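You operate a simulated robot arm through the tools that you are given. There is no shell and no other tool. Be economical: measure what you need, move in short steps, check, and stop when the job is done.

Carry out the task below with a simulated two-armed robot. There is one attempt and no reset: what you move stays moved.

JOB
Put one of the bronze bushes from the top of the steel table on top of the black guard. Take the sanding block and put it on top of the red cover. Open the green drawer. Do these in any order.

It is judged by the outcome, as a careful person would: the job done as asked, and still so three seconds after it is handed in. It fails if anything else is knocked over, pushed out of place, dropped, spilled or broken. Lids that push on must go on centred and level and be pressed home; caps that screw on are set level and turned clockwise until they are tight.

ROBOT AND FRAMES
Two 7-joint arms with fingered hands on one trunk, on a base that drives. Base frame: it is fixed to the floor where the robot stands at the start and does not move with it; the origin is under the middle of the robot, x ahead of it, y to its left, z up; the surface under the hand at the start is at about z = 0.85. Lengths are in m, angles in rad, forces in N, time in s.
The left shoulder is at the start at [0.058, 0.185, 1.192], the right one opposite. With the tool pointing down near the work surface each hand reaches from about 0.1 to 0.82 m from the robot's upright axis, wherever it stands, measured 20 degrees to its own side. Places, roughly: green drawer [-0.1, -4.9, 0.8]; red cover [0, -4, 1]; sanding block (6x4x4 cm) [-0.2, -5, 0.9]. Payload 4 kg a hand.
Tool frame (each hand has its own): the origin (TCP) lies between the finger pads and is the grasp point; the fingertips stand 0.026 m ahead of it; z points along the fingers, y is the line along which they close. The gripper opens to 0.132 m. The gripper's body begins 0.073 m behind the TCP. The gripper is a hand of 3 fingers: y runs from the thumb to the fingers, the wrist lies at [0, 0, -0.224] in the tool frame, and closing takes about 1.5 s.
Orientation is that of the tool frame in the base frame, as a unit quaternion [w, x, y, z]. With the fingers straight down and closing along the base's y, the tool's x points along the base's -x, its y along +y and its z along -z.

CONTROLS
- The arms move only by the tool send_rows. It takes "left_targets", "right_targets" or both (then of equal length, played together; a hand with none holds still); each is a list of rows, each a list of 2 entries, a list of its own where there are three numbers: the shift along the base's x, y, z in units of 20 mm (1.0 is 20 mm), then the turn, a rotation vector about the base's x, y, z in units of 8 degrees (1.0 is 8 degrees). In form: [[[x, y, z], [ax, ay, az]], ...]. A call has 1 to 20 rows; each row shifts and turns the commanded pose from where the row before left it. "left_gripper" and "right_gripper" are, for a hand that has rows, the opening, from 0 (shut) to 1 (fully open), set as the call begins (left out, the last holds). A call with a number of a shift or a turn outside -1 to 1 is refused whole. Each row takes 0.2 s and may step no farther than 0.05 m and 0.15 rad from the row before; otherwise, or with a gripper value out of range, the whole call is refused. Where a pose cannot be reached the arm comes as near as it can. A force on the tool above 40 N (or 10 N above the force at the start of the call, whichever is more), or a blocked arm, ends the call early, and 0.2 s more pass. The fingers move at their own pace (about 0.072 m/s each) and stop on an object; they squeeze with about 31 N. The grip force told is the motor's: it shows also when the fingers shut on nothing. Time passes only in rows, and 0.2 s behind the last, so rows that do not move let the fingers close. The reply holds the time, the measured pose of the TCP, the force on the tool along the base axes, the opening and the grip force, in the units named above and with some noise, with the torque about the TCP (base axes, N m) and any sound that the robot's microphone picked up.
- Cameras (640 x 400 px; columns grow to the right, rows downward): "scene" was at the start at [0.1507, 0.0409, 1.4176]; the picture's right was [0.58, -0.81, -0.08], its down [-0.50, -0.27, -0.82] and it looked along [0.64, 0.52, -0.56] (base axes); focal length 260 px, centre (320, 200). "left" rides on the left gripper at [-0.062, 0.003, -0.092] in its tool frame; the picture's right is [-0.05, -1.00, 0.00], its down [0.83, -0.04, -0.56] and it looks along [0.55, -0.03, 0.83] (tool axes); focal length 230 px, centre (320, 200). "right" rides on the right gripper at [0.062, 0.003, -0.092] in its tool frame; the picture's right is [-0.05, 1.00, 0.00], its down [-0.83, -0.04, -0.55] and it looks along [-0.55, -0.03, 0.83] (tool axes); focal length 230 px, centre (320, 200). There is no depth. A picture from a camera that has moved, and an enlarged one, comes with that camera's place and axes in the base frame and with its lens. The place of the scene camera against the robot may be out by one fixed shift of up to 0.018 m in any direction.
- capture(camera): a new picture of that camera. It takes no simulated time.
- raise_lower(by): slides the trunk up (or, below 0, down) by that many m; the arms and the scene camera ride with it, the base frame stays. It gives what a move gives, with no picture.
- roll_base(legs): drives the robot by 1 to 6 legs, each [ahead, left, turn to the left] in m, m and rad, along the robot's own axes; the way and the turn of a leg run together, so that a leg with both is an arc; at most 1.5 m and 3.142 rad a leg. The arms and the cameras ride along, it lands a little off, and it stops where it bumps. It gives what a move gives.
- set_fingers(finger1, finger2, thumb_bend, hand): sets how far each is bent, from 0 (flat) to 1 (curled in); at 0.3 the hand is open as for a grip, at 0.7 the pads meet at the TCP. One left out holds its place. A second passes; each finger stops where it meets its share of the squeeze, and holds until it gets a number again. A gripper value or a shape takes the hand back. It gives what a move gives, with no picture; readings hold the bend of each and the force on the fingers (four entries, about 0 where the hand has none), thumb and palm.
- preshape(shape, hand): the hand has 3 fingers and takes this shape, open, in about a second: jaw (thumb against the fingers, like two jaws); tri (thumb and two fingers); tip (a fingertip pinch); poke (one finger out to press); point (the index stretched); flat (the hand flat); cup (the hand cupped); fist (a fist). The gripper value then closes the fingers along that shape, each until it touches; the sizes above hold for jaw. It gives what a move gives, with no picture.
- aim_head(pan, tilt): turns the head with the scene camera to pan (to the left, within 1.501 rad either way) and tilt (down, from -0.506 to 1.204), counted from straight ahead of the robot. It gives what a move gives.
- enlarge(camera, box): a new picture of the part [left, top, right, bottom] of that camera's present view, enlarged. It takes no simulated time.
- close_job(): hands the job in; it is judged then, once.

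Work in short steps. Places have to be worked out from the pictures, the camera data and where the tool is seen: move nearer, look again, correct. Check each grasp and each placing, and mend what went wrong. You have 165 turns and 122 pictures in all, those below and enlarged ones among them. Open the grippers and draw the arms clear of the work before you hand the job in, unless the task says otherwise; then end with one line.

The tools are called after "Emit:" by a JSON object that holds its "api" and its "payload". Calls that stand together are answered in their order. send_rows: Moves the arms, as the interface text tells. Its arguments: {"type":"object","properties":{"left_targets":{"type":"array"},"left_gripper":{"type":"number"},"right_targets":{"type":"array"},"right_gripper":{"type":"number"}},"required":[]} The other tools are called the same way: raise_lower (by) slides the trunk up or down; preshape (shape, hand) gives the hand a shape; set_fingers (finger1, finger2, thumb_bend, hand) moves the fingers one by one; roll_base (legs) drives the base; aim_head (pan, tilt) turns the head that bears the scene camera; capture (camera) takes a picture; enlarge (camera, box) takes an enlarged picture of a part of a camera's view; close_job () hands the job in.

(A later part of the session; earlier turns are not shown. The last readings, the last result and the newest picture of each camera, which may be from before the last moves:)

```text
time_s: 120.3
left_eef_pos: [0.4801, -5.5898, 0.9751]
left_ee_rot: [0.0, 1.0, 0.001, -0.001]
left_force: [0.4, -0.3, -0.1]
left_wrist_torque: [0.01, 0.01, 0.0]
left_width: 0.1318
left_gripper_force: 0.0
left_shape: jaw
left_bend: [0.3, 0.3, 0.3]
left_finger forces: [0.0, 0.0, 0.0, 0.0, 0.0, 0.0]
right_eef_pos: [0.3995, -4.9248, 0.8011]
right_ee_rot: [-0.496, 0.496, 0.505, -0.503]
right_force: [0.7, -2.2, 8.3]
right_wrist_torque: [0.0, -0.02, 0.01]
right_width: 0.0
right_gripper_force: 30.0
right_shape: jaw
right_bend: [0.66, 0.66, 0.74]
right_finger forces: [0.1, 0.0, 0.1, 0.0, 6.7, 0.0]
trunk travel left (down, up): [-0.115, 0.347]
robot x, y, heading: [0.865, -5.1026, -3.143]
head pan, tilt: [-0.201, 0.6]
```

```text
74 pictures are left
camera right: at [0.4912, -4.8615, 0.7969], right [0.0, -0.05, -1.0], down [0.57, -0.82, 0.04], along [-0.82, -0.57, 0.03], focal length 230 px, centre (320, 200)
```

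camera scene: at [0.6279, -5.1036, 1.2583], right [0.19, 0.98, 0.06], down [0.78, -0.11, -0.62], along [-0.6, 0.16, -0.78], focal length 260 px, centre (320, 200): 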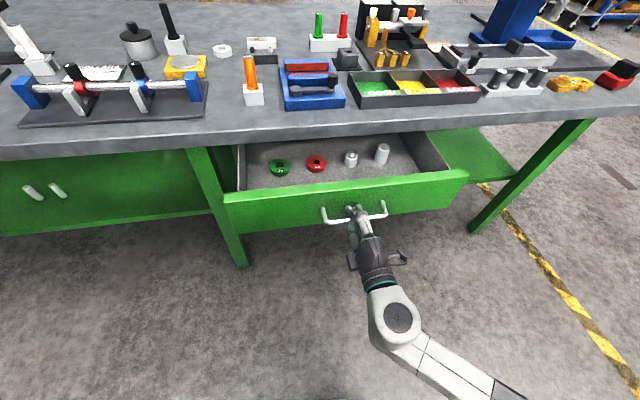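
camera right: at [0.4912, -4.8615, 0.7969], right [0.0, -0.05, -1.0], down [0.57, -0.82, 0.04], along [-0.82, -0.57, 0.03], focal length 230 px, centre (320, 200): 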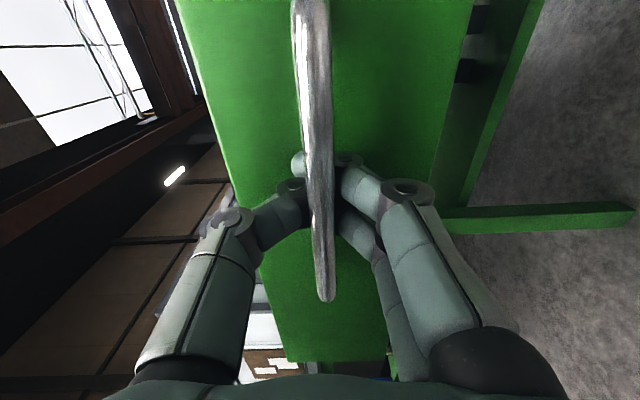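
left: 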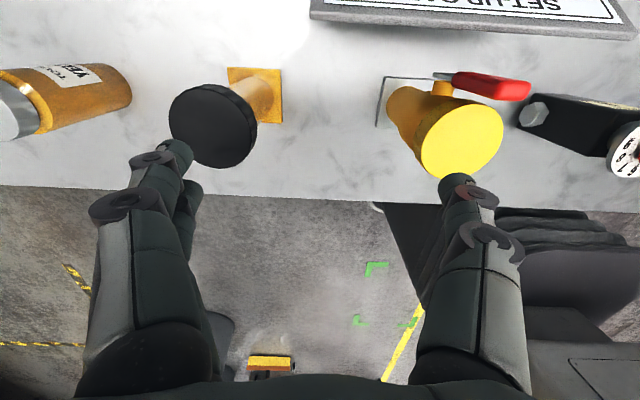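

Open about 0.28 m, which is ample. I open the fingers and back the base straight off.

Emit:
{"api": "send_rows", "payload": {"right_targets": [[[-0.05, 0, 0], [0, 0, 0]], [[0, 0, 0], [0, 0, 0]], [[0, 0, 0], [0, 0, 0]], [[0, 0, 0], [0, 0, 0]], [[0, 0, 0], [0, 0, 0]]], "right_gripper": 0.6}}

Emit:
{"api": "roll_base", "payload": {"legs": [[-0.3, 0, 0]]}}

Emit:
{"api": "capture", "payload": {"camera": "scene"}}

```text
time_s: 121.5
left_eef_pos: [0.4784, -5.589, 0.9746]
left_ee_rot: [0.0, 1.0, 0.0, 0.0]
left_force: [-0.2, -0.1, -0.1]
left_wrist_torque: [-0.01, 0.01, -0.01]
left_width: 0.1316
left_gripper_force: 0.1
left_shape: jaw
left_bend: [0.3, 0.3, 0.3]
left_finger forces: [0.0, 0.1, 0.0, 0.0, 0.0, 0.0]
right_eef_pos: [0.3979, -4.9242, 0.7999]
right_ee_rot: [-0.496, 0.497, 0.504, -0.503]
right_force: [0.9, -0.7, -0.2]
right_wrist_torque: [-0.01, -0.01, -0.04]
right_width: 0.079
right_gripper_force: 0.0
right_shape: jaw
right_bend: [0.71, 0.71, 0.71]
right_finger forces: [0.0, 0.0, 0.1, 0.0, 0.0, 0.0]
trunk travel left (down, up): [-0.115, 0.347]
robot x, y, heading: [0.8683, -5.108, -3.145]
head pan, tilt: [-0.201, 0.6]
```

```text
time_s: 123.5
left_eef_pos: [0.7734, -5.5874, 0.9749]
left_ee_rot: [0.0, 1.0, -0.001, 0.0]
left_force: [-0.4, 0.8, 0.9]
left_wrist_torque: [0.0, 0.02, 0.02]
left_width: 0.1322
left_gripper_force: 0.1
left_shape: jaw
left_bend: [0.3, 0.3, 0.3]
left_finger forces: [0.1, 0.0, 0.0, 0.1, 0.0, 0.1]
right_eef_pos: [0.6943, -4.9232, 0.8001]
right_ee_rot: [0.496, -0.498, -0.503, 0.503]
right_force: [-0.7, -0.5, -1.0]
right_wrist_torque: [0.02, 0.0, 0.01]
right_width: 0.0786
right_gripper_force: 0.1
right_shape: jaw
right_bend: [0.71, 0.71, 0.71]
right_finger forces: [0.0, 0.1, 0.0, 0.1, 0.0, 0.1]
trunk travel left (down, up): [-0.115, 0.347]
robot x, y, heading: [1.1627, -5.1055, 3.141]
head pan, tilt: [-0.201, 0.6]
```

```text
73 pictures are left
camera scene: at [0.9223, -5.1022, 1.2581], right [0.19, 0.98, 0.06], down [0.78, -0.11, -0.62], along [-0.6, 0.17, -0.78], focal length 260 px, centre (320, 200)
```

scene: 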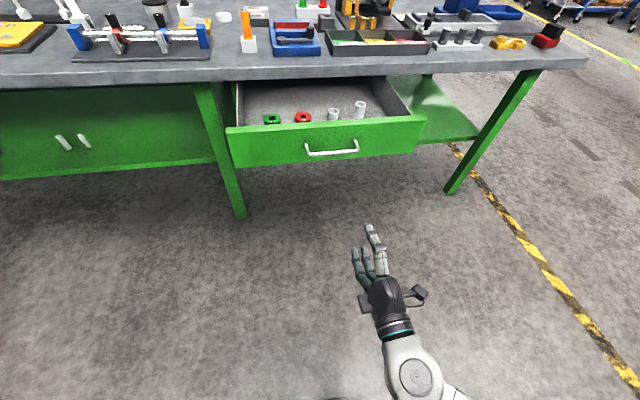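

The drawer is open and everything else is in place. I raise the trunk, turn the right hand back down, and head back to the first table for the bush.

Emit:
{"api": "raise_lower", "payload": {"by": 0.31}}

Emit:
{"api": "send_rows", "payload": {"right_targets": [[[0, 0, 0], [-0.94, 0, 0]], [[0, 0, 0], [-0.94, 0, 0]], [[0, 0, 0], [-0.94, 0, 0]], [[0, 0, 0], [-0.94, 0, 0]], [[0, 0, 0], [-0.94, 0, 0]], [[0, 0, 0], [-0.94, 0, 0]], [[0, 0, 0], [-0.94, 0, 0]], [[0, 0, 0], [-0.94, 0, 0]], [[0, 0, 0], [-0.94, 0, 0]], [[0, 0, 0], [-0.94, 0, 0]], [[0, 0, 0], [-0.94, 0, 0]], [[0, 0, 0], [-0.91, 0, 0]]]}}

Emit:
{"api": "send_rows", "payload": {"right_targets": [[[0, 0, 0], [0, -0.94, 0]], [[0, 0, 0], [0, -0.94, 0]], [[0, 0, 0], [0, -0.94, 0]], [[0, 0, 0], [0, -0.94, 0]], [[0, 0, 0], [0, -0.94, 0]], [[0, 0, 0], [0, -0.94, 0]], [[0, 0, 0], [0, -0.94, 0]], [[0, 0, 0], [0, -0.94, 0]], [[0, 0, 0], [0, -0.94, 0]], [[0, 0, 0], [0, -0.94, 0]], [[0, 0, 0], [0, -0.94, 0]], [[0, 0, 0], [0, -0.91, 0]]]}}

Emit:
{"api": "roll_base", "payload": {"legs": [[0, 0, -1.57], [1.4, 0, 0], [1.3, 0, 0], [0, 0, -1.57], [-1.15, 0, 0]]}}

Emit:
{"api": "aim_head", "payload": {"pan": 0.9, "tilt": 0.4}}

Emit:
{"api": "capture", "payload": {"camera": "scene"}}

```text
time_s: 126.6
left_eef_pos: [0.7714, -5.5878, 1.2845]
left_ee_rot: [0.0, 1.0, -0.001, 0.0]
left_force: [0.2, -0.2, -0.7]
left_wrist_torque: [0.01, 0.0, -0.04]
left_width: 0.1319
left_gripper_force: 0.0
left_shape: jaw
left_bend: [0.3, 0.3, 0.3]
left_finger forces: [0.1, 0.0, 0.0, 0.0, 0.0, 0.1]
right_eef_pos: [0.6931, -4.9234, 1.1099]
right_ee_rot: [-0.497, 0.497, 0.504, -0.503]
right_force: [0.5, 0.5, 0.8]
right_wrist_torque: [-0.02, -0.02, 0.0]
right_width: 0.0786
right_gripper_force: 0.0
right_shape: jaw
right_bend: [0.71, 0.71, 0.71]
right_finger forces: [0.0, 0.1, 0.0, 0.0, 0.0, 0.0]
trunk travel left (down, up): [-0.425, 0.037]
robot x, y, heading: [1.1596, -5.1067, 3.142]
head pan, tilt: [-0.201, 0.6]
```

```text
time_s: 129.2
left_eef_pos: [0.7721, -5.5881, 1.2836]
left_ee_rot: [0.0, 1.0, -0.001, 0.0]
left_force: [-0.8, 0.4, 1.2]
left_wrist_torque: [0.0, 0.01, -0.01]
left_width: 0.1321
left_gripper_force: 0.1
left_shape: jaw
left_bend: [0.3, 0.3, 0.3]
left_finger forces: [0.1, 0.0, 0.1, 0.1, 0.0, 0.0]
right_eef_pos: [0.6942, -4.9235, 1.1103]
right_ee_rot: [-0.002, -0.702, 0.0, 0.712]
right_force: [0.3, -0.6, -0.2]
right_wrist_torque: [-0.01, -0.03, 0.01]
right_width: 0.0787
right_gripper_force: 0.1
right_shape: jaw
right_bend: [0.71, 0.71, 0.71]
right_finger forces: [0.0, 0.0, 0.0, 0.0, 0.1, 0.0]
trunk travel left (down, up): [-0.425, 0.037]
robot x, y, heading: [1.1622, -5.1095, 3.136]
head pan, tilt: [-0.201, 0.6]
```

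```text
time_s: 131.8
left_eef_pos: [0.7726, -5.5877, 1.2841]
left_ee_rot: [0.0, 1.0, -0.001, -0.001]
left_force: [-0.1, -0.6, 0.0]
left_wrist_torque: [-0.03, -0.01, 0.03]
left_width: 0.1318
left_gripper_force: 0.2
left_shape: jaw
left_bend: [0.3, 0.3, 0.3]
left_finger forces: [0.0, 0.0, 0.1, 0.0, 0.0, 0.0]
right_eef_pos: [0.6926, -4.9241, 1.1112]
right_ee_rot: [0.001, 1.0, -0.002, -0.005]
right_force: [-0.8, -0.6, -0.5]
right_wrist_torque: [0.01, 0.01, 0.03]
right_width: 0.0789
right_gripper_force: 0.0
right_shape: jaw
right_bend: [0.71, 0.71, 0.71]
right_finger forces: [0.0, 0.0, 0.0, 0.1, 0.0, 0.0]
trunk travel left (down, up): [-0.425, 0.037]
robot x, y, heading: [1.1595, -5.1092, 3.133]
head pan, tilt: [-0.201, 0.6]
```

```text
time_s: 157.9
left_eef_pos: [0.3475, -1.9672, 1.2837]
left_ee_rot: [0.0, -0.011, 1.0, -0.001]
left_force: [-0.8, -0.1, 0.2]
left_wrist_torque: [0.02, 0.01, 0.0]
left_width: 0.1319
left_gripper_force: 0.1
left_shape: jaw
left_bend: [0.3, 0.3, 0.3]
left_finger forces: [0.0, 0.0, 0.0, 0.0, 0.1, 0.1]
right_eef_pos: [0.4421, -2.63, 1.1102]
right_ee_rot: [0.006, -0.01, 1.0, 0.002]
right_force: [0.1, 0.9, 0.6]
right_wrist_torque: [-0.01, 0.02, -0.02]
right_width: 0.0787
right_gripper_force: 0.1
right_shape: jaw
right_bend: [0.71, 0.71, 0.71]
right_finger forces: [0.1, 0.1, 0.0, 0.0, 0.1, 0.0]
trunk travel left (down, up): [-0.425, 0.037]
robot x, y, heading: [-0.029, -2.4554, 0.02]
head pan, tilt: [-0.201, 0.6]
```

```text
time_s: 159.2
left_eef_pos: [0.3472, -1.9673, 1.2844]
left_ee_rot: [0.002, -0.01, 1.0, 0.0]
left_force: [-0.1, 0.2, -0.2]
left_wrist_torque: [-0.01, 0.0, -0.02]
left_width: 0.1321
left_gripper_force: 0.0
left_shape: jaw
left_bend: [0.3, 0.3, 0.3]
left_finger forces: [0.0, 0.0, 0.1, 0.1, 0.1, 0.1]
right_eef_pos: [0.4401, -2.6306, 1.1112]
right_ee_rot: [0.006, -0.011, 1.0, 0.001]
right_force: [-0.3, -0.4, 0.4]
right_wrist_torque: [0.03, -0.02, -0.02]
right_width: 0.0786
right_gripper_force: 0.1
right_shape: jaw
right_bend: [0.71, 0.71, 0.71]
right_finger forces: [0.0, 0.1, 0.0, 0.1, 0.0, 0.0]
trunk travel left (down, up): [-0.425, 0.037]
robot x, y, heading: [-0.03, -2.4558, 0.02]
head pan, tilt: [0.901, 0.4]
```

```text
72 pictures are left
camera scene: at [0.0235, -2.3945, 1.6448], right [0.8, -0.61, 0.0], down [-0.24, -0.31, -0.92], along [0.56, 0.73, -0.39], focal length 260 px, centre (320, 200)
```

scene: 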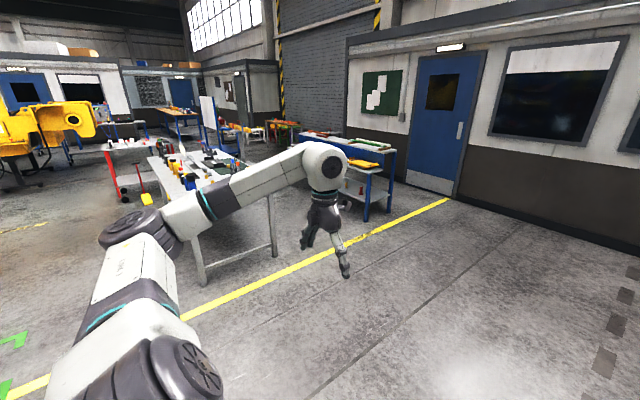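

I lift the right hand to clear the table's items and drive left back to the first table.

Emit:
{"api": "send_rows", "payload": {"right_targets": [[[0, 0, 1], [0, 0, 0]], [[0, 0, 1], [0, 0, 0]], [[0, 0, 1], [0, 0, 0]], [[0, 0, 1], [0, 0, 0]], [[0, 0, 1], [0, 0, 0]], [[0, 0, 1], [0, 0, 0]], [[0, 0, 1], [0, 0, 0]], [[0, 0, 1], [0, 0, 0]], [[0, 0, 1], [0, 0, 0]]]}}

Emit:
{"api": "roll_base", "payload": {"legs": [[0, 1.2, -0.02], [0, 1.2, 0]]}}

Emit:
{"api": "aim_head", "payload": {"pan": 0.2, "tilt": 0.75}}

Emit:
{"api": "capture", "payload": {"camera": "scene"}}

Emit:
{"api": "aim_head", "payload": {"pan": 0.9, "tilt": 0.6}}

Emit:
{"api": "capture", "payload": {"camera": "scene"}}

```text
time_s: 161.2
left_eef_pos: [0.3468, -1.9649, 1.2844]
left_ee_rot: [0.001, -0.01, 1.0, 0.0]
left_force: [-0.6, -1.1, -0.2]
left_wrist_torque: [0.01, -0.02, -0.02]
left_width: 0.1319
left_gripper_force: 0.2
left_shape: jaw
left_bend: [0.3, 0.3, 0.3]
left_finger forces: [0.0, 0.0, 0.0, 0.0, 0.0, 0.0]
right_eef_pos: [0.4409, -2.6292, 1.2899]
right_ee_rot: [0.007, -0.01, 1.0, 0.001]
right_force: [0.4, -0.2, -1.0]
right_wrist_torque: [0.02, -0.02, 0.02]
right_width: 0.0791
right_gripper_force: 0.0
right_shape: jaw
right_bend: [0.71, 0.71, 0.71]
right_finger forces: [0.1, 0.0, 0.0, 0.0, 0.0, 0.1]
trunk travel left (down, up): [-0.425, 0.037]
robot x, y, heading: [-0.0292, -2.4538, 0.026]
head pan, tilt: [0.901, 0.4]
```

```text
time_s: 172.9
left_eef_pos: [0.4103, 0.3955, 1.2848]
left_ee_rot: [0.0, 0.015, 1.0, 0.001]
left_force: [0.6, -0.3, -0.5]
left_wrist_torque: [0.02, -0.02, 0.0]
left_width: 0.1322
left_gripper_force: 0.0
left_shape: jaw
left_bend: [0.3, 0.3, 0.3]
left_finger forces: [0.0, 0.1, 0.1, 0.0, 0.0, 0.0]
right_eef_pos: [0.4692, -0.2715, 1.2902]
right_ee_rot: [0.007, 0.014, 1.0, 0.001]
right_force: [0.6, 0.0, 0.3]
right_wrist_torque: [0.0, -0.03, -0.06]
right_width: 0.0789
right_gripper_force: 0.1
right_shape: jaw
right_bend: [0.71, 0.71, 0.71]
right_finger forces: [0.0, 0.1, 0.0, 0.1, 0.0, 0.0]
trunk travel left (down, up): [-0.425, 0.037]
robot x, y, heading: [0.0117, -0.0741, -0.029]
head pan, tilt: [0.901, 0.4]
```

```text
time_s: 174.0
left_eef_pos: [0.4114, 0.3957, 1.2837]
left_ee_rot: [0.001, 0.014, 1.0, 0.0]
left_force: [0.1, 0.4, -1.1]
left_wrist_torque: [-0.02, -0.03, 0.02]
left_width: 0.132
left_gripper_force: 0.1
left_shape: jaw
left_bend: [0.3, 0.3, 0.3]
left_finger forces: [0.1, 0.0, 0.0, 0.0, 0.0, 0.0]
right_eef_pos: [0.4713, -0.2712, 1.2902]
right_ee_rot: [0.005, 0.014, 1.0, 0.001]
right_force: [-0.1, 0.0, 0.2]
right_wrist_torque: [-0.02, 0.01, 0.02]
right_width: 0.079
right_gripper_force: 0.1
right_shape: jaw
right_bend: [0.71, 0.71, 0.71]
right_finger forces: [0.0, 0.0, 0.0, 0.0, 0.0, 0.0]
trunk travel left (down, up): [-0.425, 0.037]
robot x, y, heading: [0.0097, -0.0719, -0.031]
head pan, tilt: [0.201, 0.75]
```

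```text
71 pictures are left
camera scene: at [0.0884, -0.0715, 1.6136], right [0.17, -0.99, 0.0], down [-0.67, -0.12, -0.73], along [0.72, 0.12, -0.68], focal length 260 px, centre (320, 200)
```

scene: 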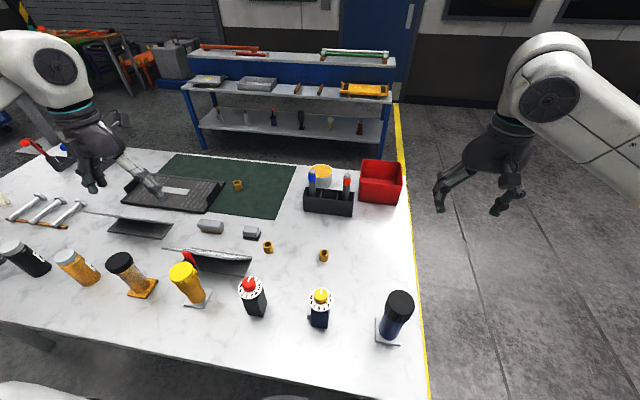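

```text
time_s: 175.1
left_eef_pos: [0.4102, 0.3959, 1.2841]
left_ee_rot: [0.0, 0.015, 1.0, 0.0]
left_force: [0.4, -0.2, 0.2]
left_wrist_torque: [-0.03, 0.01, -0.01]
left_width: 0.1321
left_gripper_force: 0.1
left_shape: jaw
left_bend: [0.3, 0.3, 0.3]
left_finger forces: [0.0, 0.0, 0.1, 0.0, 0.0, 0.1]
right_eef_pos: [0.4699, -0.2723, 1.2911]
right_ee_rot: [0.007, 0.014, 1.0, 0.001]
right_force: [0.3, -0.3, 0.4]
right_wrist_torque: [-0.03, 0.03, 0.01]
right_width: 0.0791
right_gripper_force: 0.2
right_shape: jaw
right_bend: [0.71, 0.71, 0.71]
right_finger forces: [0.0, 0.0, 0.0, 0.1, 0.0, 0.0]
trunk travel left (down, up): [-0.425, 0.037]
robot x, y, heading: [0.013, -0.0714, -0.029]
head pan, tilt: [0.901, 0.6]
```

```text
70 pictures are left
camera scene: at [0.0639, -0.018, 1.6266], right [0.76, -0.65, 0.0], down [-0.37, -0.43, -0.82], along [0.53, 0.63, -0.57], focal length 260 px, centre (320, 200)
```

scene: 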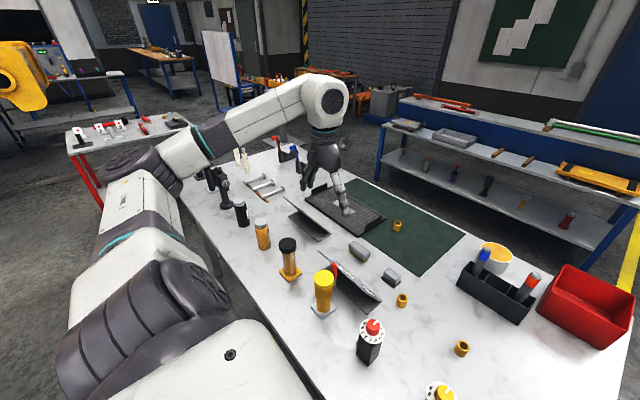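

I enlarge on the black part on the mat and on the bushes.

Emit:
{"api": "enlarge", "payload": {"camera": "scene", "box": [260, 160, 420, 270]}}

Emit:
{"api": "capture", "payload": {"camera": "left"}}

Emit:
{"api": "enlarge", "payload": {"camera": "scene", "box": [0, 60, 200, 200]}}

```text
3.64 times, centred on (340, 215) of scene
camera zoom: at [0.0639, -0.018, 1.6266], right [0.76, -0.65, 0.0], down [-0.37, -0.43, -0.82], along [0.53, 0.63, -0.57], focal length 944 px, centre (247, 146)
```

zoom: 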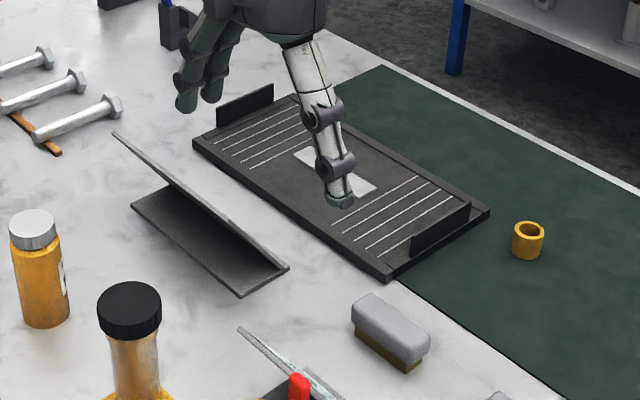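

```text
68 pictures are left
camera left: at [0.4725, 0.3983, 1.377], right [0.02, -1.0, 0.0], down [-0.83, -0.02, 0.55], along [-0.55, -0.01, -0.83], focal length 230 px, centre (320, 200)
```

left: 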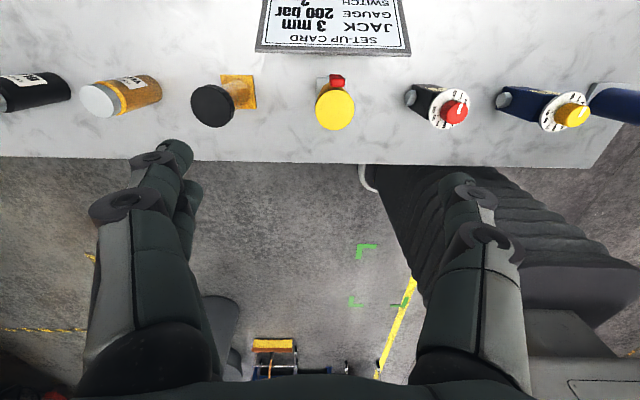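

```text
2.86 times, centred on (100, 130) of scene
camera zoom: at [0.0639, -0.018, 1.6266], right [0.76, -0.65, 0.0], down [-0.37, -0.43, -0.82], along [0.53, 0.63, -0.57], focal length 741 px, centre (949, 400)
```

zoom: 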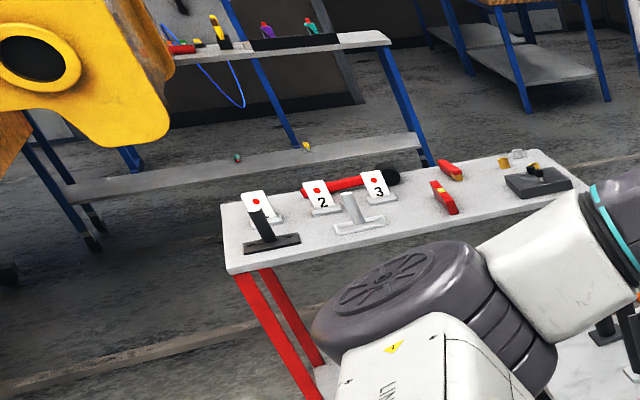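

I want a better look at the red-legged table as well before deciding which guard is meant, so I move 0.8 m left and look.

Emit:
{"api": "roll_base", "payload": {"legs": [[0, 0.8, 0.03]]}}

Emit:
{"api": "aim_head", "payload": {"pan": 1.15, "tilt": 0.4}}

Emit:
{"api": "capture", "payload": {"camera": "scene"}}

```text
time_s: 179.4
left_eef_pos: [0.4154, 1.2192, 1.2846]
left_ee_rot: [0.0, 0.004, 1.0, 0.001]
left_force: [0.2, -0.5, -0.3]
left_wrist_torque: [0.0, 0.02, 0.0]
left_width: 0.1319
left_gripper_force: 0.0
left_shape: jaw
left_bend: [0.3, 0.3, 0.3]
left_finger forces: [0.0, 0.0, 0.0, 0.0, 0.0, 0.1]
right_eef_pos: [0.4893, 0.5546, 1.2904]
right_ee_rot: [0.006, 0.003, 1.0, 0.001]
right_force: [-0.6, 0.2, 1.1]
right_wrist_torque: [0.01, 0.02, 0.01]
right_width: 0.079
right_gripper_force: 0.0
right_shape: jaw
right_bend: [0.71, 0.71, 0.71]
right_finger forces: [0.1, 0.0, 0.1, 0.0, 0.0, 0.0]
trunk travel left (down, up): [-0.425, 0.037]
robot x, y, heading: [0.026, 0.7422, -0.006]
head pan, tilt: [0.901, 0.6]
```

```text
time_s: 180.2
left_eef_pos: [0.4132, 1.2213, 1.2847]
left_ee_rot: [0.001, 0.004, 1.0, 0.0]
left_force: [-0.4, 0.0, 1.1]
left_wrist_torque: [-0.02, -0.05, 0.01]
left_width: 0.1318
left_gripper_force: 0.2
left_shape: jaw
left_bend: [0.3, 0.3, 0.3]
left_finger forces: [0.0, 0.0, 0.0, 0.1, 0.0, 0.0]
right_eef_pos: [0.4898, 0.555, 1.2902]
right_ee_rot: [0.005, 0.003, 1.0, 0.001]
right_force: [0.4, 0.1, 0.1]
right_wrist_torque: [-0.03, -0.01, 0.02]
right_width: 0.0789
right_gripper_force: 0.0
right_shape: jaw
right_bend: [0.71, 0.71, 0.71]
right_finger forces: [0.1, 0.0, 0.0, 0.1, 0.0, 0.0]
trunk travel left (down, up): [-0.425, 0.037]
robot x, y, heading: [0.0252, 0.7436, -0.01]
head pan, tilt: [1.15, 0.4]
```

```text
66 pictures are left
camera scene: at [0.0601, 0.8143, 1.6448], right [0.91, -0.41, 0.0], down [-0.17, -0.35, -0.92], along [0.38, 0.84, -0.39], focal length 260 px, centre (320, 200)
```

scene: 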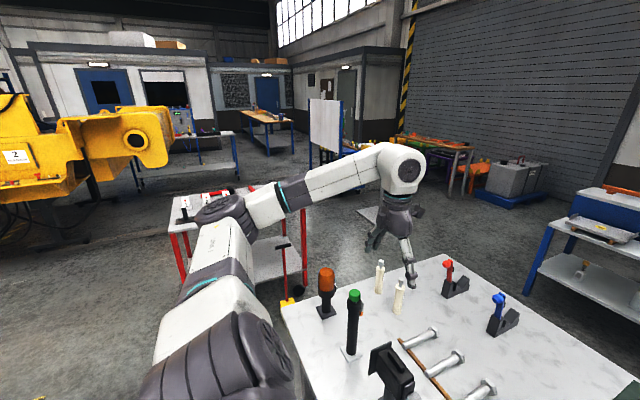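

The left arm hides that table; I shift the left hand right to open the view.

Emit:
{"api": "send_rows", "payload": {"left_targets": [[[0.5, -1, 0], [0, 0, 0]], [[0.5, -1, 0], [0, 0, 0]], [[0.5, -1, 0], [0, 0, 0]], [[0.5, -1, 0], [0, 0, 0]], [[0.5, -1, 0], [0, 0, 0]], [[0.5, -1, 0], [0, 0, 0]], [[0.5, -1, 0], [0, 0, 0]], [[0.5, -1, 0], [0, 0, 0]], [[0.5, -1, 0], [0, 0, 0]], [[0.5, -1, 0], [0, 0, 0]], [[0.5, -1, 0], [0, 0, 0]], [[0.5, -1, 0], [0, 0, 0]], [[0.5, -1, 0], [0, 0, 0]], [[0.5, -1, 0], [0, 0, 0]], [[0.5, -1, 0], [0, 0, 0]]]}}

Emit:
{"api": "aim_head", "payload": {"pan": 1.4, "tilt": 0.35}}

Emit:
{"api": "capture", "payload": {"camera": "scene"}}

```text
time_s: 183.4
left_eef_pos: [0.5658, 0.9209, 1.2838]
left_ee_rot: [-0.001, 0.003, 1.0, 0.001]
left_force: [1.0, -1.0, 0.5]
left_wrist_torque: [-0.04, -0.04, 0.02]
left_width: 0.1317
left_gripper_force: 0.2
left_shape: jaw
left_bend: [0.3, 0.3, 0.3]
left_finger forces: [0.0, 0.1, 0.1, 0.0, 0.0, 0.1]
right_eef_pos: [0.4924, 0.554, 1.2901]
right_ee_rot: [0.006, 0.003, 1.0, 0.002]
right_force: [1.0, -1.2, 0.4]
right_wrist_torque: [0.01, -0.02, -0.02]
right_width: 0.0788
right_gripper_force: 0.1
right_shape: jaw
right_bend: [0.71, 0.71, 0.71]
right_finger forces: [0.0, 0.0, 0.1, 0.0, 0.1, 0.0]
trunk travel left (down, up): [-0.425, 0.037]
robot x, y, heading: [0.0257, 0.7426, -0.004]
head pan, tilt: [1.15, 0.4]
```

```text
time_s: 184.2
left_eef_pos: [0.5651, 0.9212, 1.2848]
left_ee_rot: [0.001, 0.004, 1.0, 0.0]
left_force: [-0.5, 0.5, 0.0]
left_wrist_torque: [-0.01, 0.0, -0.01]
left_width: 0.1321
left_gripper_force: 0.2
left_shape: jaw
left_bend: [0.3, 0.3, 0.3]
left_finger forces: [0.0, 0.0, 0.0, 0.1, 0.0, 0.0]
right_eef_pos: [0.4908, 0.5538, 1.2905]
right_ee_rot: [0.006, 0.003, 1.0, 0.001]
right_force: [0.2, 0.8, 0.3]
right_wrist_torque: [-0.02, 0.03, 0.02]
right_width: 0.0792
right_gripper_force: 0.1
right_shape: jaw
right_bend: [0.71, 0.71, 0.71]
right_finger forces: [0.0, 0.0, 0.0, 0.0, 0.0, 0.1]
trunk travel left (down, up): [-0.425, 0.037]
robot x, y, heading: [0.0247, 0.7416, -0.009]
head pan, tilt: [1.4, 0.351]
```

```text
65 pictures are left
camera scene: at [0.0383, 0.821, 1.6495], right [0.98, -0.18, 0.0], down [-0.07, -0.34, -0.94], along [0.16, 0.92, -0.34], focal length 260 px, centre (320, 200)
```

scene: 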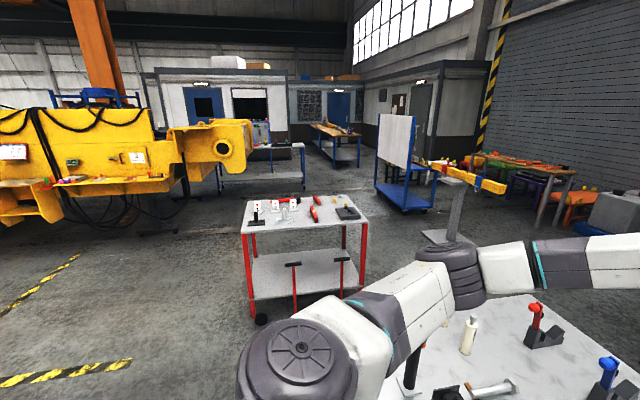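

Emit:
{"api": "enlarge", "payload": {"camera": "scene", "box": [230, 185, 390, 285]}}

Emit:
{"api": "enlarge", "payload": {"camera": "scene", "box": [210, 110, 530, 220]}}

```text
4.00 times, centred on (310, 235) of scene
camera zoom: at [0.0383, 0.821, 1.6495], right [0.98, -0.18, 0.0], down [-0.07, -0.34, -0.94], along [0.16, 0.92, -0.34], focal length 1038 px, centre (360, 60)
```

zoom: 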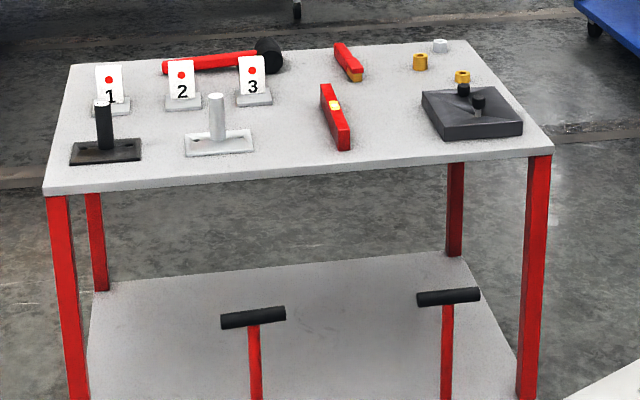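

```text
2.00 times, centred on (370, 165) of scene
camera zoom: at [0.0383, 0.821, 1.6495], right [0.98, -0.18, 0.0], down [-0.07, -0.34, -0.94], along [0.16, 0.92, -0.34], focal length 519 px, centre (220, 270)
```

zoom: 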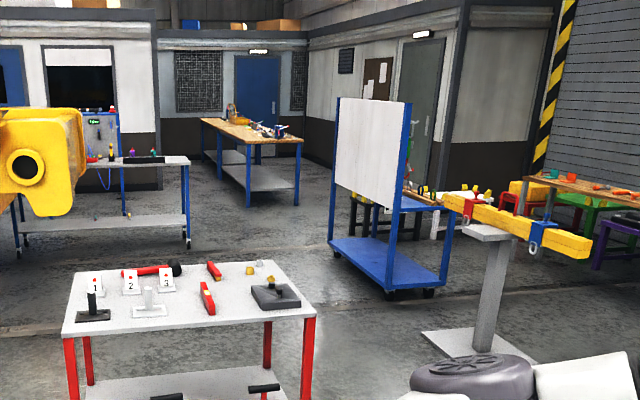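

Those are only nuts, so the bushes are the ones on the first table and the black guard is the dark ribbed panel on the green mat. I drive back so the left hand is over the bush near (0.61, 0.20).

Emit:
{"api": "roll_base", "payload": {"legs": [[0, -0.72, 0]]}}

Emit:
{"api": "aim_head", "payload": {"pan": 0.5, "tilt": 0.75}}

Emit:
{"api": "capture", "payload": {"camera": "scene"}}

Emit:
{"api": "capture", "payload": {"camera": "left"}}

```text
time_s: 188.1
left_eef_pos: [0.5602, 0.2045, 1.2831]
left_ee_rot: [0.0, 0.004, 1.0, 0.0]
left_force: [-0.4, 0.2, 0.3]
left_wrist_torque: [-0.06, -0.04, 0.0]
left_width: 0.1319
left_gripper_force: 0.0
left_shape: jaw
left_bend: [0.3, 0.3, 0.3]
left_finger forces: [0.0, 0.0, 0.0, 0.1, 0.0, 0.0]
right_eef_pos: [0.484, -0.1613, 1.2908]
right_ee_rot: [0.006, 0.003, 1.0, 0.001]
right_force: [-0.7, -0.4, -0.3]
right_wrist_torque: [0.0, -0.02, 0.0]
right_width: 0.0789
right_gripper_force: 0.0
right_shape: jaw
right_bend: [0.71, 0.71, 0.71]
right_finger forces: [0.1, 0.1, 0.0, 0.1, 0.1, 0.0]
trunk travel left (down, up): [-0.425, 0.037]
robot x, y, heading: [0.0182, 0.024, -0.005]
head pan, tilt: [1.4, 0.351]
```

```text
time_s: 189.3
left_eef_pos: [0.5593, 0.2051, 1.2834]
left_ee_rot: [0.0, 0.005, 1.0, 0.0]
left_force: [0.0, 0.6, 0.5]
left_wrist_torque: [0.0, 0.01, 0.0]
left_width: 0.1318
left_gripper_force: 0.1
left_shape: jaw
left_bend: [0.3, 0.3, 0.3]
left_finger forces: [0.0, 0.0, 0.0, 0.0, 0.0, 0.0]
right_eef_pos: [0.4848, -0.1627, 1.2906]
right_ee_rot: [0.006, 0.004, 1.0, 0.0]
right_force: [1.0, -0.8, -0.6]
right_wrist_torque: [0.01, 0.03, -0.02]
right_width: 0.0791
right_gripper_force: 0.2
right_shape: jaw
right_bend: [0.71, 0.71, 0.71]
right_finger forces: [0.1, 0.0, 0.1, 0.0, 0.0, 0.0]
trunk travel left (down, up): [-0.425, 0.037]
robot x, y, heading: [0.0189, 0.0255, -0.007]
head pan, tilt: [0.499, 0.75]
```

```text
62 pictures are left
camera scene: at [0.0894, 0.0527, 1.6137], right [0.47, -0.88, 0.0], down [-0.6, -0.32, -0.73], along [0.64, 0.35, -0.68], focal length 260 px, centre (320, 200)
```

scene: 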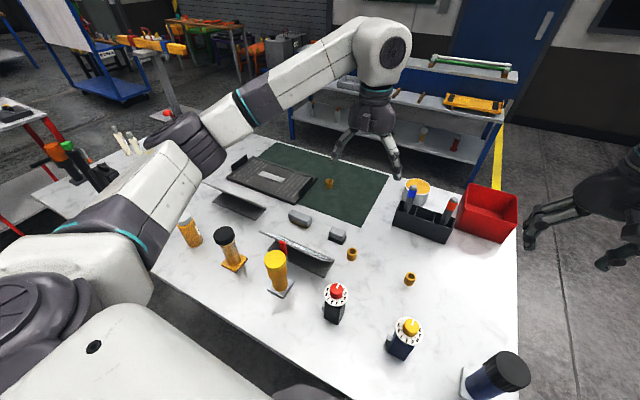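

```text
61 pictures are left
camera left: at [0.6219, 0.2078, 1.3769], right [0.04, -1.0, 0.0], down [-0.83, -0.04, 0.55], along [-0.55, -0.02, -0.83], focal length 230 px, centre (320, 200)
```

left: 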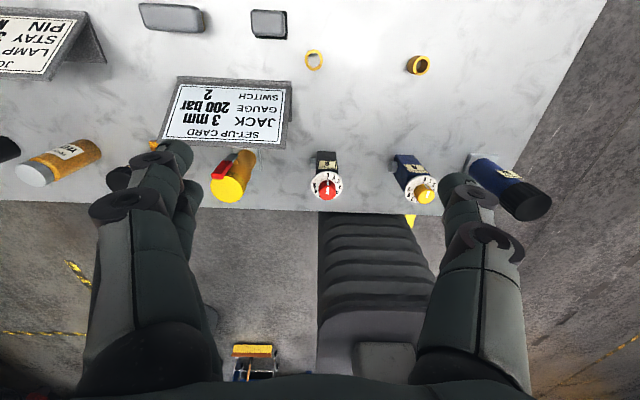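

I choose the other, more isolated bush at about (0.60, 0.024). I drive 0.18 m right and lower the trunk 0.15.

Emit:
{"api": "roll_base", "payload": {"legs": [[0.03, -0.18, 0]]}}

Emit:
{"api": "raise_lower", "payload": {"by": -0.18}}

Emit:
{"api": "capture", "payload": {"camera": "left"}}

```text
time_s: 190.5
left_eef_pos: [0.571, 0.1165, 1.2816]
left_ee_rot: [-0.003, -0.011, 1.0, 0.002]
left_force: [0.9, -0.8, -0.2]
left_wrist_torque: [0.04, 0.07, 0.01]
left_width: 0.1319
left_gripper_force: 0.0
left_shape: jaw
left_bend: [0.3, 0.3, 0.3]
left_finger forces: [0.1, 0.0, 0.0, 0.0, 0.0, 0.0]
right_eef_pos: [0.5056, -0.252, 1.2875]
right_ee_rot: [0.004, -0.011, 1.0, 0.002]
right_force: [0.6, -0.5, -0.6]
right_wrist_torque: [0.05, 0.04, 0.01]
right_width: 0.079
right_gripper_force: 0.1
right_shape: jaw
right_bend: [0.71, 0.71, 0.71]
right_finger forces: [0.0, 0.0, 0.0, 0.0, 0.1, 0.1]
trunk travel left (down, up): [-0.425, 0.037]
robot x, y, heading: [0.029, -0.0709, 0.018]
head pan, tilt: [0.499, 0.75]
stopped in leg 1: the robot was blocked; the commanded pose is now the measured one
```

```text
time_s: 192.5
left_eef_pos: [0.5642, 0.121, 1.1047]
left_ee_rot: [0.001, -0.011, 1.0, 0.0]
left_force: [-0.1, 0.1, -0.1]
left_wrist_torque: [0.02, 0.01, 0.01]
left_width: 0.1321
left_gripper_force: 0.1
left_shape: jaw
left_bend: [0.3, 0.3, 0.3]
left_finger forces: [0.1, 0.1, 0.0, 0.1, 0.0, 0.0]
right_eef_pos: [0.5003, -0.247, 1.112]
right_ee_rot: [0.007, -0.01, 1.0, 0.0]
right_force: [0.1, -0.4, -0.4]
right_wrist_torque: [0.0, -0.02, -0.03]
right_width: 0.0789
right_gripper_force: 0.0
right_shape: jaw
right_bend: [0.71, 0.71, 0.71]
right_finger forces: [0.1, 0.0, 0.0, 0.0, 0.0, 0.0]
trunk travel left (down, up): [-0.245, 0.217]
robot x, y, heading: [0.0298, -0.0757, 0.02]
head pan, tilt: [0.499, 0.75]
```

```text
60 pictures are left
camera left: at [0.6254, 0.1257, 1.1977], right [0.07, -1.0, 0.0], down [-0.83, -0.06, 0.55], along [-0.55, -0.04, -0.83], focal length 230 px, centre (320, 200)
```

left: 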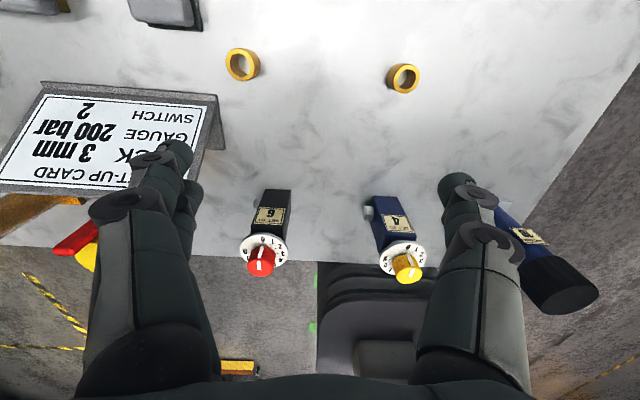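

The base has met the table's front, so I ease it back 2 cm. The bush is at (0.601, 0.021); I then bring the left hand over it.

Emit:
{"api": "roll_base", "payload": {"legs": [[-0.025, 0, 0]]}}

Emit:
{"api": "send_rows", "payload": {"left_targets": [[[0.6, -1, -0.6], [0, 0, 0]], [[0.6, -1, -0.6], [0, 0, 0]], [[0.6, -1, -0.6], [0, 0, 0]], [[0.6, -1, -0.6], [0, 0, 0]], [[0.6, -1, -0.6], [0, 0, 0]], [[0, 0, -0.6], [0, 0, 0]], [[0, 0, 0], [0, 0, 0]]], "left_gripper": 0.6}}

Emit:
{"api": "capture", "payload": {"camera": "left"}}

```text
time_s: 193.3
left_eef_pos: [0.5439, 0.1192, 1.1007]
left_ee_rot: [-0.001, -0.012, 1.0, 0.0]
left_force: [0.5, -0.5, -0.5]
left_wrist_torque: [0.01, 0.02, 0.01]
left_width: 0.1319
left_gripper_force: 0.1
left_shape: jaw
left_bend: [0.3, 0.3, 0.3]
left_finger forces: [0.1, 0.0, 0.0, 0.0, 0.0, 0.1]
right_eef_pos: [0.4805, -0.2483, 1.1086]
right_ee_rot: [0.004, -0.011, 1.0, 0.002]
right_force: [-0.3, -0.9, 0.2]
right_wrist_torque: [-0.02, 0.05, 0.0]
right_width: 0.079
right_gripper_force: 0.2
right_shape: jaw
right_bend: [0.71, 0.71, 0.71]
right_finger forces: [0.0, 0.0, 0.0, 0.1, 0.0, 0.1]
trunk travel left (down, up): [-0.245, 0.217]
robot x, y, heading: [0.001, -0.0727, 0.02]
head pan, tilt: [0.499, 0.75]
```

```text
time_s: 194.9
left_eef_pos: [0.6009, 0.0184, 1.0324]
left_ee_rot: [0.001, -0.011, 1.0, 0.001]
left_force: [0.4, 0.5, 0.8]
left_wrist_torque: [0.0, -0.02, -0.01]
left_width: 0.0799
left_gripper_force: 0.0
left_shape: jaw
left_bend: [0.71, 0.71, 0.71]
left_finger forces: [0.0, 0.0, 0.1, 0.0, 0.0, 0.1]
right_eef_pos: [0.4778, -0.2486, 1.1106]
right_ee_rot: [0.006, -0.011, 1.0, 0.002]
right_force: [0.5, 0.6, 0.7]
right_wrist_torque: [-0.03, 0.03, 0.01]
right_width: 0.0793
right_gripper_force: 0.0
right_shape: jaw
right_bend: [0.71, 0.71, 0.71]
right_finger forces: [0.0, 0.0, 0.0, 0.0, 0.0, 0.1]
trunk travel left (down, up): [-0.245, 0.217]
robot x, y, heading: [0.0086, -0.0737, 0.022]
head pan, tilt: [0.499, 0.75]
```

```text
59 pictures are left
camera left: at [0.662, 0.0248, 1.1247], right [0.07, -1.0, 0.0], down [-0.83, -0.06, 0.56], along [-0.55, -0.04, -0.83], focal length 230 px, centre (320, 200)
```

left: 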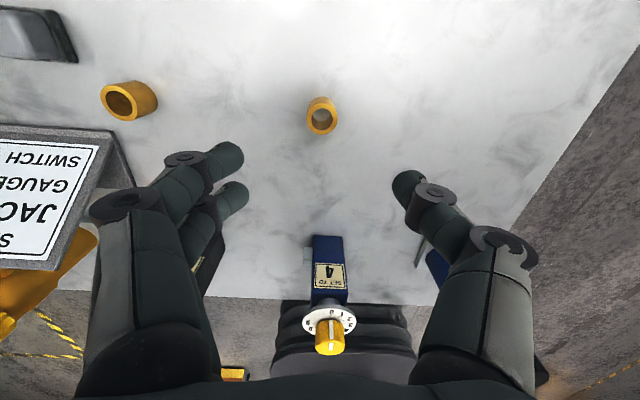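

Well centred over the bush. I narrow the opening and descend to z ≈ 0.905.

Emit:
{"api": "send_rows", "payload": {"left_targets": [[[0, 0, -0.9], [0, 0, 0]], [[0, 0, -0.9], [0, 0, 0]], [[0, 0, -0.9], [0, 0, 0]], [[0, 0, -0.9], [0, 0, 0]], [[0, 0, -0.9], [0, 0, 0]], [[0, 0, -0.9], [0, 0, 0]], [[0, 0, -0.9], [0, 0, 0]], [[0, 0, 0], [0, 0, 0]]], "left_gripper": 0.48}}

Emit:
{"api": "capture", "payload": {"camera": "left"}}

```text
time_s: 196.8
left_eef_pos: [0.6015, 0.0196, 0.9068]
left_ee_rot: [0.0, -0.011, 1.0, 0.0]
left_force: [-0.2, -0.6, 0.3]
left_wrist_torque: [-0.03, 0.04, 0.04]
left_width: 0.0638
left_gripper_force: 0.1
left_shape: jaw
left_bend: [0.73, 0.73, 0.7]
left_finger forces: [0.1, 0.0, 0.1, 0.0, 0.0, 0.0]
right_eef_pos: [0.4775, -0.248, 1.1101]
right_ee_rot: [0.006, -0.011, 1.0, 0.001]
right_force: [0.3, 0.4, 0.8]
right_wrist_torque: [0.0, -0.02, 0.01]
right_width: 0.079
right_gripper_force: 0.1
right_shape: jaw
right_bend: [0.71, 0.71, 0.71]
right_finger forces: [0.0, 0.1, 0.0, 0.0, 0.1, 0.0]
trunk travel left (down, up): [-0.245, 0.217]
robot x, y, heading: [0.0089, -0.0745, 0.023]
head pan, tilt: [0.499, 0.75]
```

```text
58 pictures are left
camera left: at [0.6634, 0.0251, 0.9985], right [0.07, -1.0, 0.0], down [-0.83, -0.06, 0.55], along [-0.55, -0.04, -0.83], focal length 230 px, centre (320, 200)
```

left: 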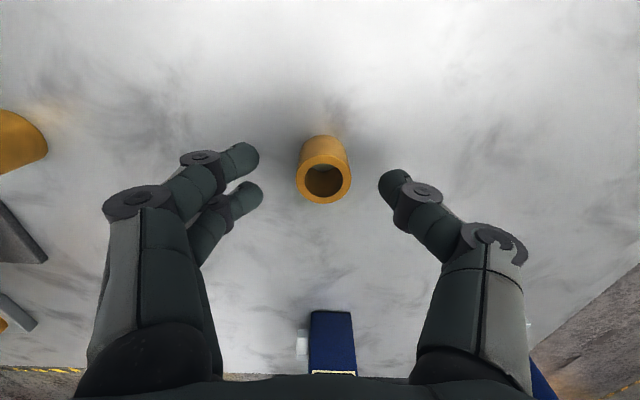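

Bush top is at z ≈ 0.883, centred. I descend 21 mm and close.

Emit:
{"api": "send_rows", "payload": {"left_targets": [[[0, 0, -0.35], [0, 0, 0]], [[0, 0, -0.35], [0, 0, 0]], [[0, 0, -0.35], [0, 0, 0]], [[0, 0, 0], [0, 0, 0]]]}}

Emit:
{"api": "send_rows", "payload": {"left_targets": [[[0, 0, 0], [0, 0, 0]], [[0, 0, 0], [0, 0, 0]], [[0, 0, 0], [0, 0, 0]], [[0, 0, 0], [0, 0, 0]], [[0, 0, 0], [0, 0, 0]], [[0, 0, 0], [0, 0, 0]]], "left_gripper": 0.0}}

Emit:
{"api": "capture", "payload": {"camera": "left"}}

```text
time_s: 197.8
left_eef_pos: [0.5997, 0.0206, 0.8841]
left_ee_rot: [0.001, -0.011, 1.0, 0.0]
left_force: [0.8, 1.0, 0.8]
left_wrist_torque: [-0.02, 0.02, 0.02]
left_width: 0.0642
left_gripper_force: 0.2
left_shape: jaw
left_bend: [0.73, 0.73, 0.7]
left_finger forces: [0.0, 0.1, 0.0, 0.0, 0.0, 0.1]
right_eef_pos: [0.4757, -0.2496, 1.1106]
right_ee_rot: [0.007, -0.011, 1.0, 0.001]
right_force: [-0.8, 0.0, -0.3]
right_wrist_torque: [0.0, -0.01, -0.01]
right_width: 0.079
right_gripper_force: 0.0
right_shape: jaw
right_bend: [0.71, 0.71, 0.71]
right_finger forces: [0.0, 0.0, 0.0, 0.0, 0.0, 0.0]
trunk travel left (down, up): [-0.245, 0.217]
robot x, y, heading: [0.0027, -0.0731, 0.023]
head pan, tilt: [0.499, 0.75]
```

```text
time_s: 199.2
left_eef_pos: [0.6007, 0.0207, 0.8856]
left_ee_rot: [0.0, -0.012, 1.0, 0.0]
left_force: [0.7, -0.4, -0.2]
left_wrist_torque: [0.01, 0.01, -0.03]
left_width: 0.0234
left_gripper_force: 30.7
left_shape: jaw
left_bend: [0.73, 0.73, 0.7]
left_finger forces: [14.1, 14.7, 0.0, 0.1, 27.8, 0.1]
right_eef_pos: [0.4779, -0.2489, 1.1105]
right_ee_rot: [0.006, -0.011, 1.0, 0.001]
right_force: [0.3, 0.2, -0.1]
right_wrist_torque: [-0.02, -0.03, -0.02]
right_width: 0.0791
right_gripper_force: 0.1
right_shape: jaw
right_bend: [0.71, 0.71, 0.71]
right_finger forces: [0.0, 0.0, 0.1, 0.0, 0.1, 0.0]
trunk travel left (down, up): [-0.245, 0.217]
robot x, y, heading: [0.0083, -0.0748, 0.024]
head pan, tilt: [0.499, 0.75]
```

```text
57 pictures are left
camera left: at [0.662, 0.0258, 0.9775], right [0.07, -1.0, 0.0], down [-0.83, -0.06, 0.56], along [-0.55, -0.04, -0.83], focal length 230 px, centre (320, 200)
```

left: 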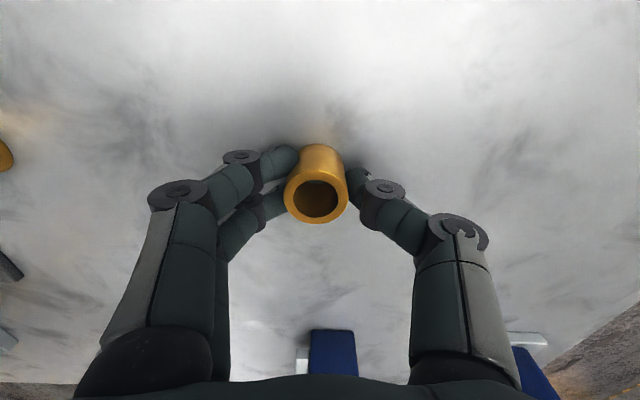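

Bush gripped (28 N). I lift with the trunk, check, and drive left toward the guard.

Emit:
{"api": "raise_lower", "payload": {"by": 0.19}}

Emit:
{"api": "capture", "payload": {"camera": "left"}}

Emit:
{"api": "send_rows", "payload": {"left_targets": [[[0, 0, 1], [0, 0, 0]], [[0, 0, 1], [0, 0, 0]], [[0, 0, 1], [0, 0, 0]], [[0, 0, 1], [0, 0, 0]], [[0, 0, 1], [0, 0, 0]], [[0, 0, 0], [0, 0, 0]]]}}

Emit:
{"api": "roll_base", "payload": {"legs": [[-0.01, 0.62, -0.02]]}}

Emit:
{"api": "capture", "payload": {"camera": "left"}}

Emit:
{"api": "capture", "payload": {"camera": "scene"}}

```text
time_s: 201.2
left_eef_pos: [0.6003, 0.0178, 1.0735]
left_ee_rot: [0.0, -0.012, 1.0, 0.0]
left_force: [0.5, 0.2, -1.9]
left_wrist_torque: [0.01, 0.01, 0.01]
left_width: 0.0232
left_gripper_force: 30.8
left_shape: jaw
left_bend: [0.73, 0.73, 0.7]
left_finger forces: [14.2, 14.6, 0.1, 0.0, 27.9, 0.0]
right_eef_pos: [0.4779, -0.2491, 1.3006]
right_ee_rot: [0.006, -0.011, 1.0, 0.0]
right_force: [-0.6, 0.4, 0.7]
right_wrist_torque: [0.01, -0.02, -0.01]
right_width: 0.079
right_gripper_force: 0.1
right_shape: jaw
right_bend: [0.71, 0.71, 0.71]
right_finger forces: [0.0, 0.0, 0.0, 0.0, 0.0, 0.0]
trunk travel left (down, up): [-0.435, 0.027]
robot x, y, heading: [0.0057, -0.0747, 0.024]
head pan, tilt: [0.499, 0.75]
```

```text
56 pictures are left
camera left: at [0.6624, 0.0251, 1.1672], right [0.07, -1.0, 0.0], down [-0.83, -0.06, 0.56], along [-0.55, -0.04, -0.83], focal length 230 px, centre (320, 200)
```

left: 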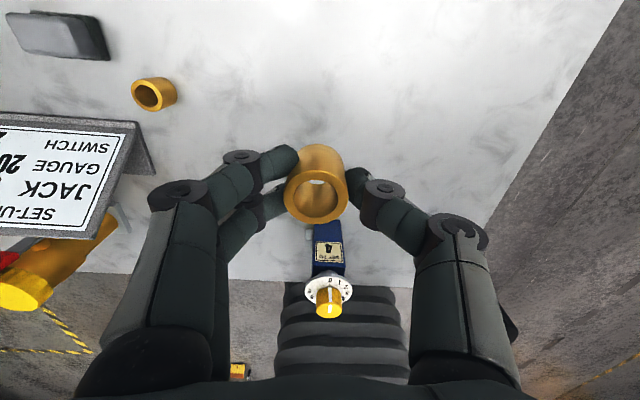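

```text
time_s: 202.6
left_eef_pos: [0.5994, 0.0216, 1.1739]
left_ee_rot: [0.0, -0.011, 1.0, 0.001]
left_force: [-0.4, 0.6, -0.7]
left_wrist_torque: [-0.04, 0.0, 0.05]
left_width: 0.023
left_gripper_force: 30.9
left_shape: jaw
left_bend: [0.73, 0.73, 0.7]
left_finger forces: [14.3, 14.8, 0.0, 0.1, 27.7, 0.0]
right_eef_pos: [0.4763, -0.2491, 1.2995]
right_ee_rot: [0.006, -0.011, 1.0, 0.001]
right_force: [1.0, 0.1, 0.0]
right_wrist_torque: [0.0, 0.0, 0.04]
right_width: 0.0791
right_gripper_force: 0.1
right_shape: jaw
right_bend: [0.71, 0.71, 0.71]
right_finger forces: [0.0, 0.0, 0.1, 0.0, 0.0, 0.0]
trunk travel left (down, up): [-0.435, 0.027]
robot x, y, heading: [0.0043, -0.0742, 0.022]
head pan, tilt: [0.499, 0.75]
```

```text
time_s: 206.1
left_eef_pos: [0.5871, 0.6164, 1.1743]
left_ee_rot: [0.0, 0.004, 1.0, 0.0]
left_force: [0.5, -0.5, -1.1]
left_wrist_torque: [0.02, -0.03, 0.02]
left_width: 0.0232
left_gripper_force: 30.9
left_shape: jaw
left_bend: [0.73, 0.73, 0.7]
left_finger forces: [14.3, 14.7, 0.0, 0.1, 27.7, 0.0]
right_eef_pos: [0.4562, 0.3516, 1.3009]
right_ee_rot: [0.006, 0.004, 1.0, 0.002]
right_force: [0.7, 0.5, 0.0]
right_wrist_torque: [-0.02, 0.02, 0.0]
right_width: 0.0791
right_gripper_force: 0.1
right_shape: jaw
right_bend: [0.71, 0.71, 0.71]
right_finger forces: [0.0, 0.1, 0.0, 0.0, 0.0, 0.0]
trunk travel left (down, up): [-0.435, 0.027]
robot x, y, heading: [-0.0081, 0.5446, -0.009]
head pan, tilt: [0.499, 0.75]
```

```text
55 pictures are left
camera left: at [0.6498, 0.6202, 1.2667], right [0.04, -1.0, 0.0], down [-0.83, -0.04, 0.56], along [-0.55, -0.02, -0.83], focal length 230 px, centre (320, 200)
```

left: 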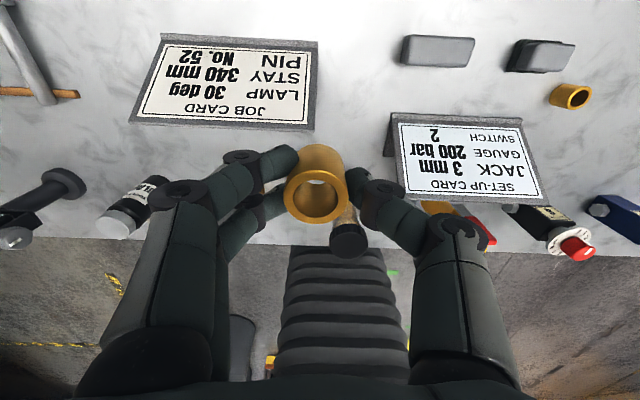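

```text
54 pictures are left
camera scene: at [0.0604, 0.5652, 1.6238], right [0.47, -0.88, 0.0], down [-0.6, -0.32, -0.73], along [0.64, 0.35, -0.68], focal length 260 px, centre (320, 200)
```

scene: 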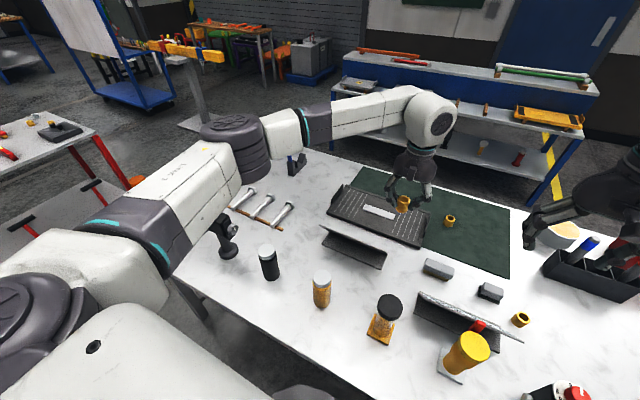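

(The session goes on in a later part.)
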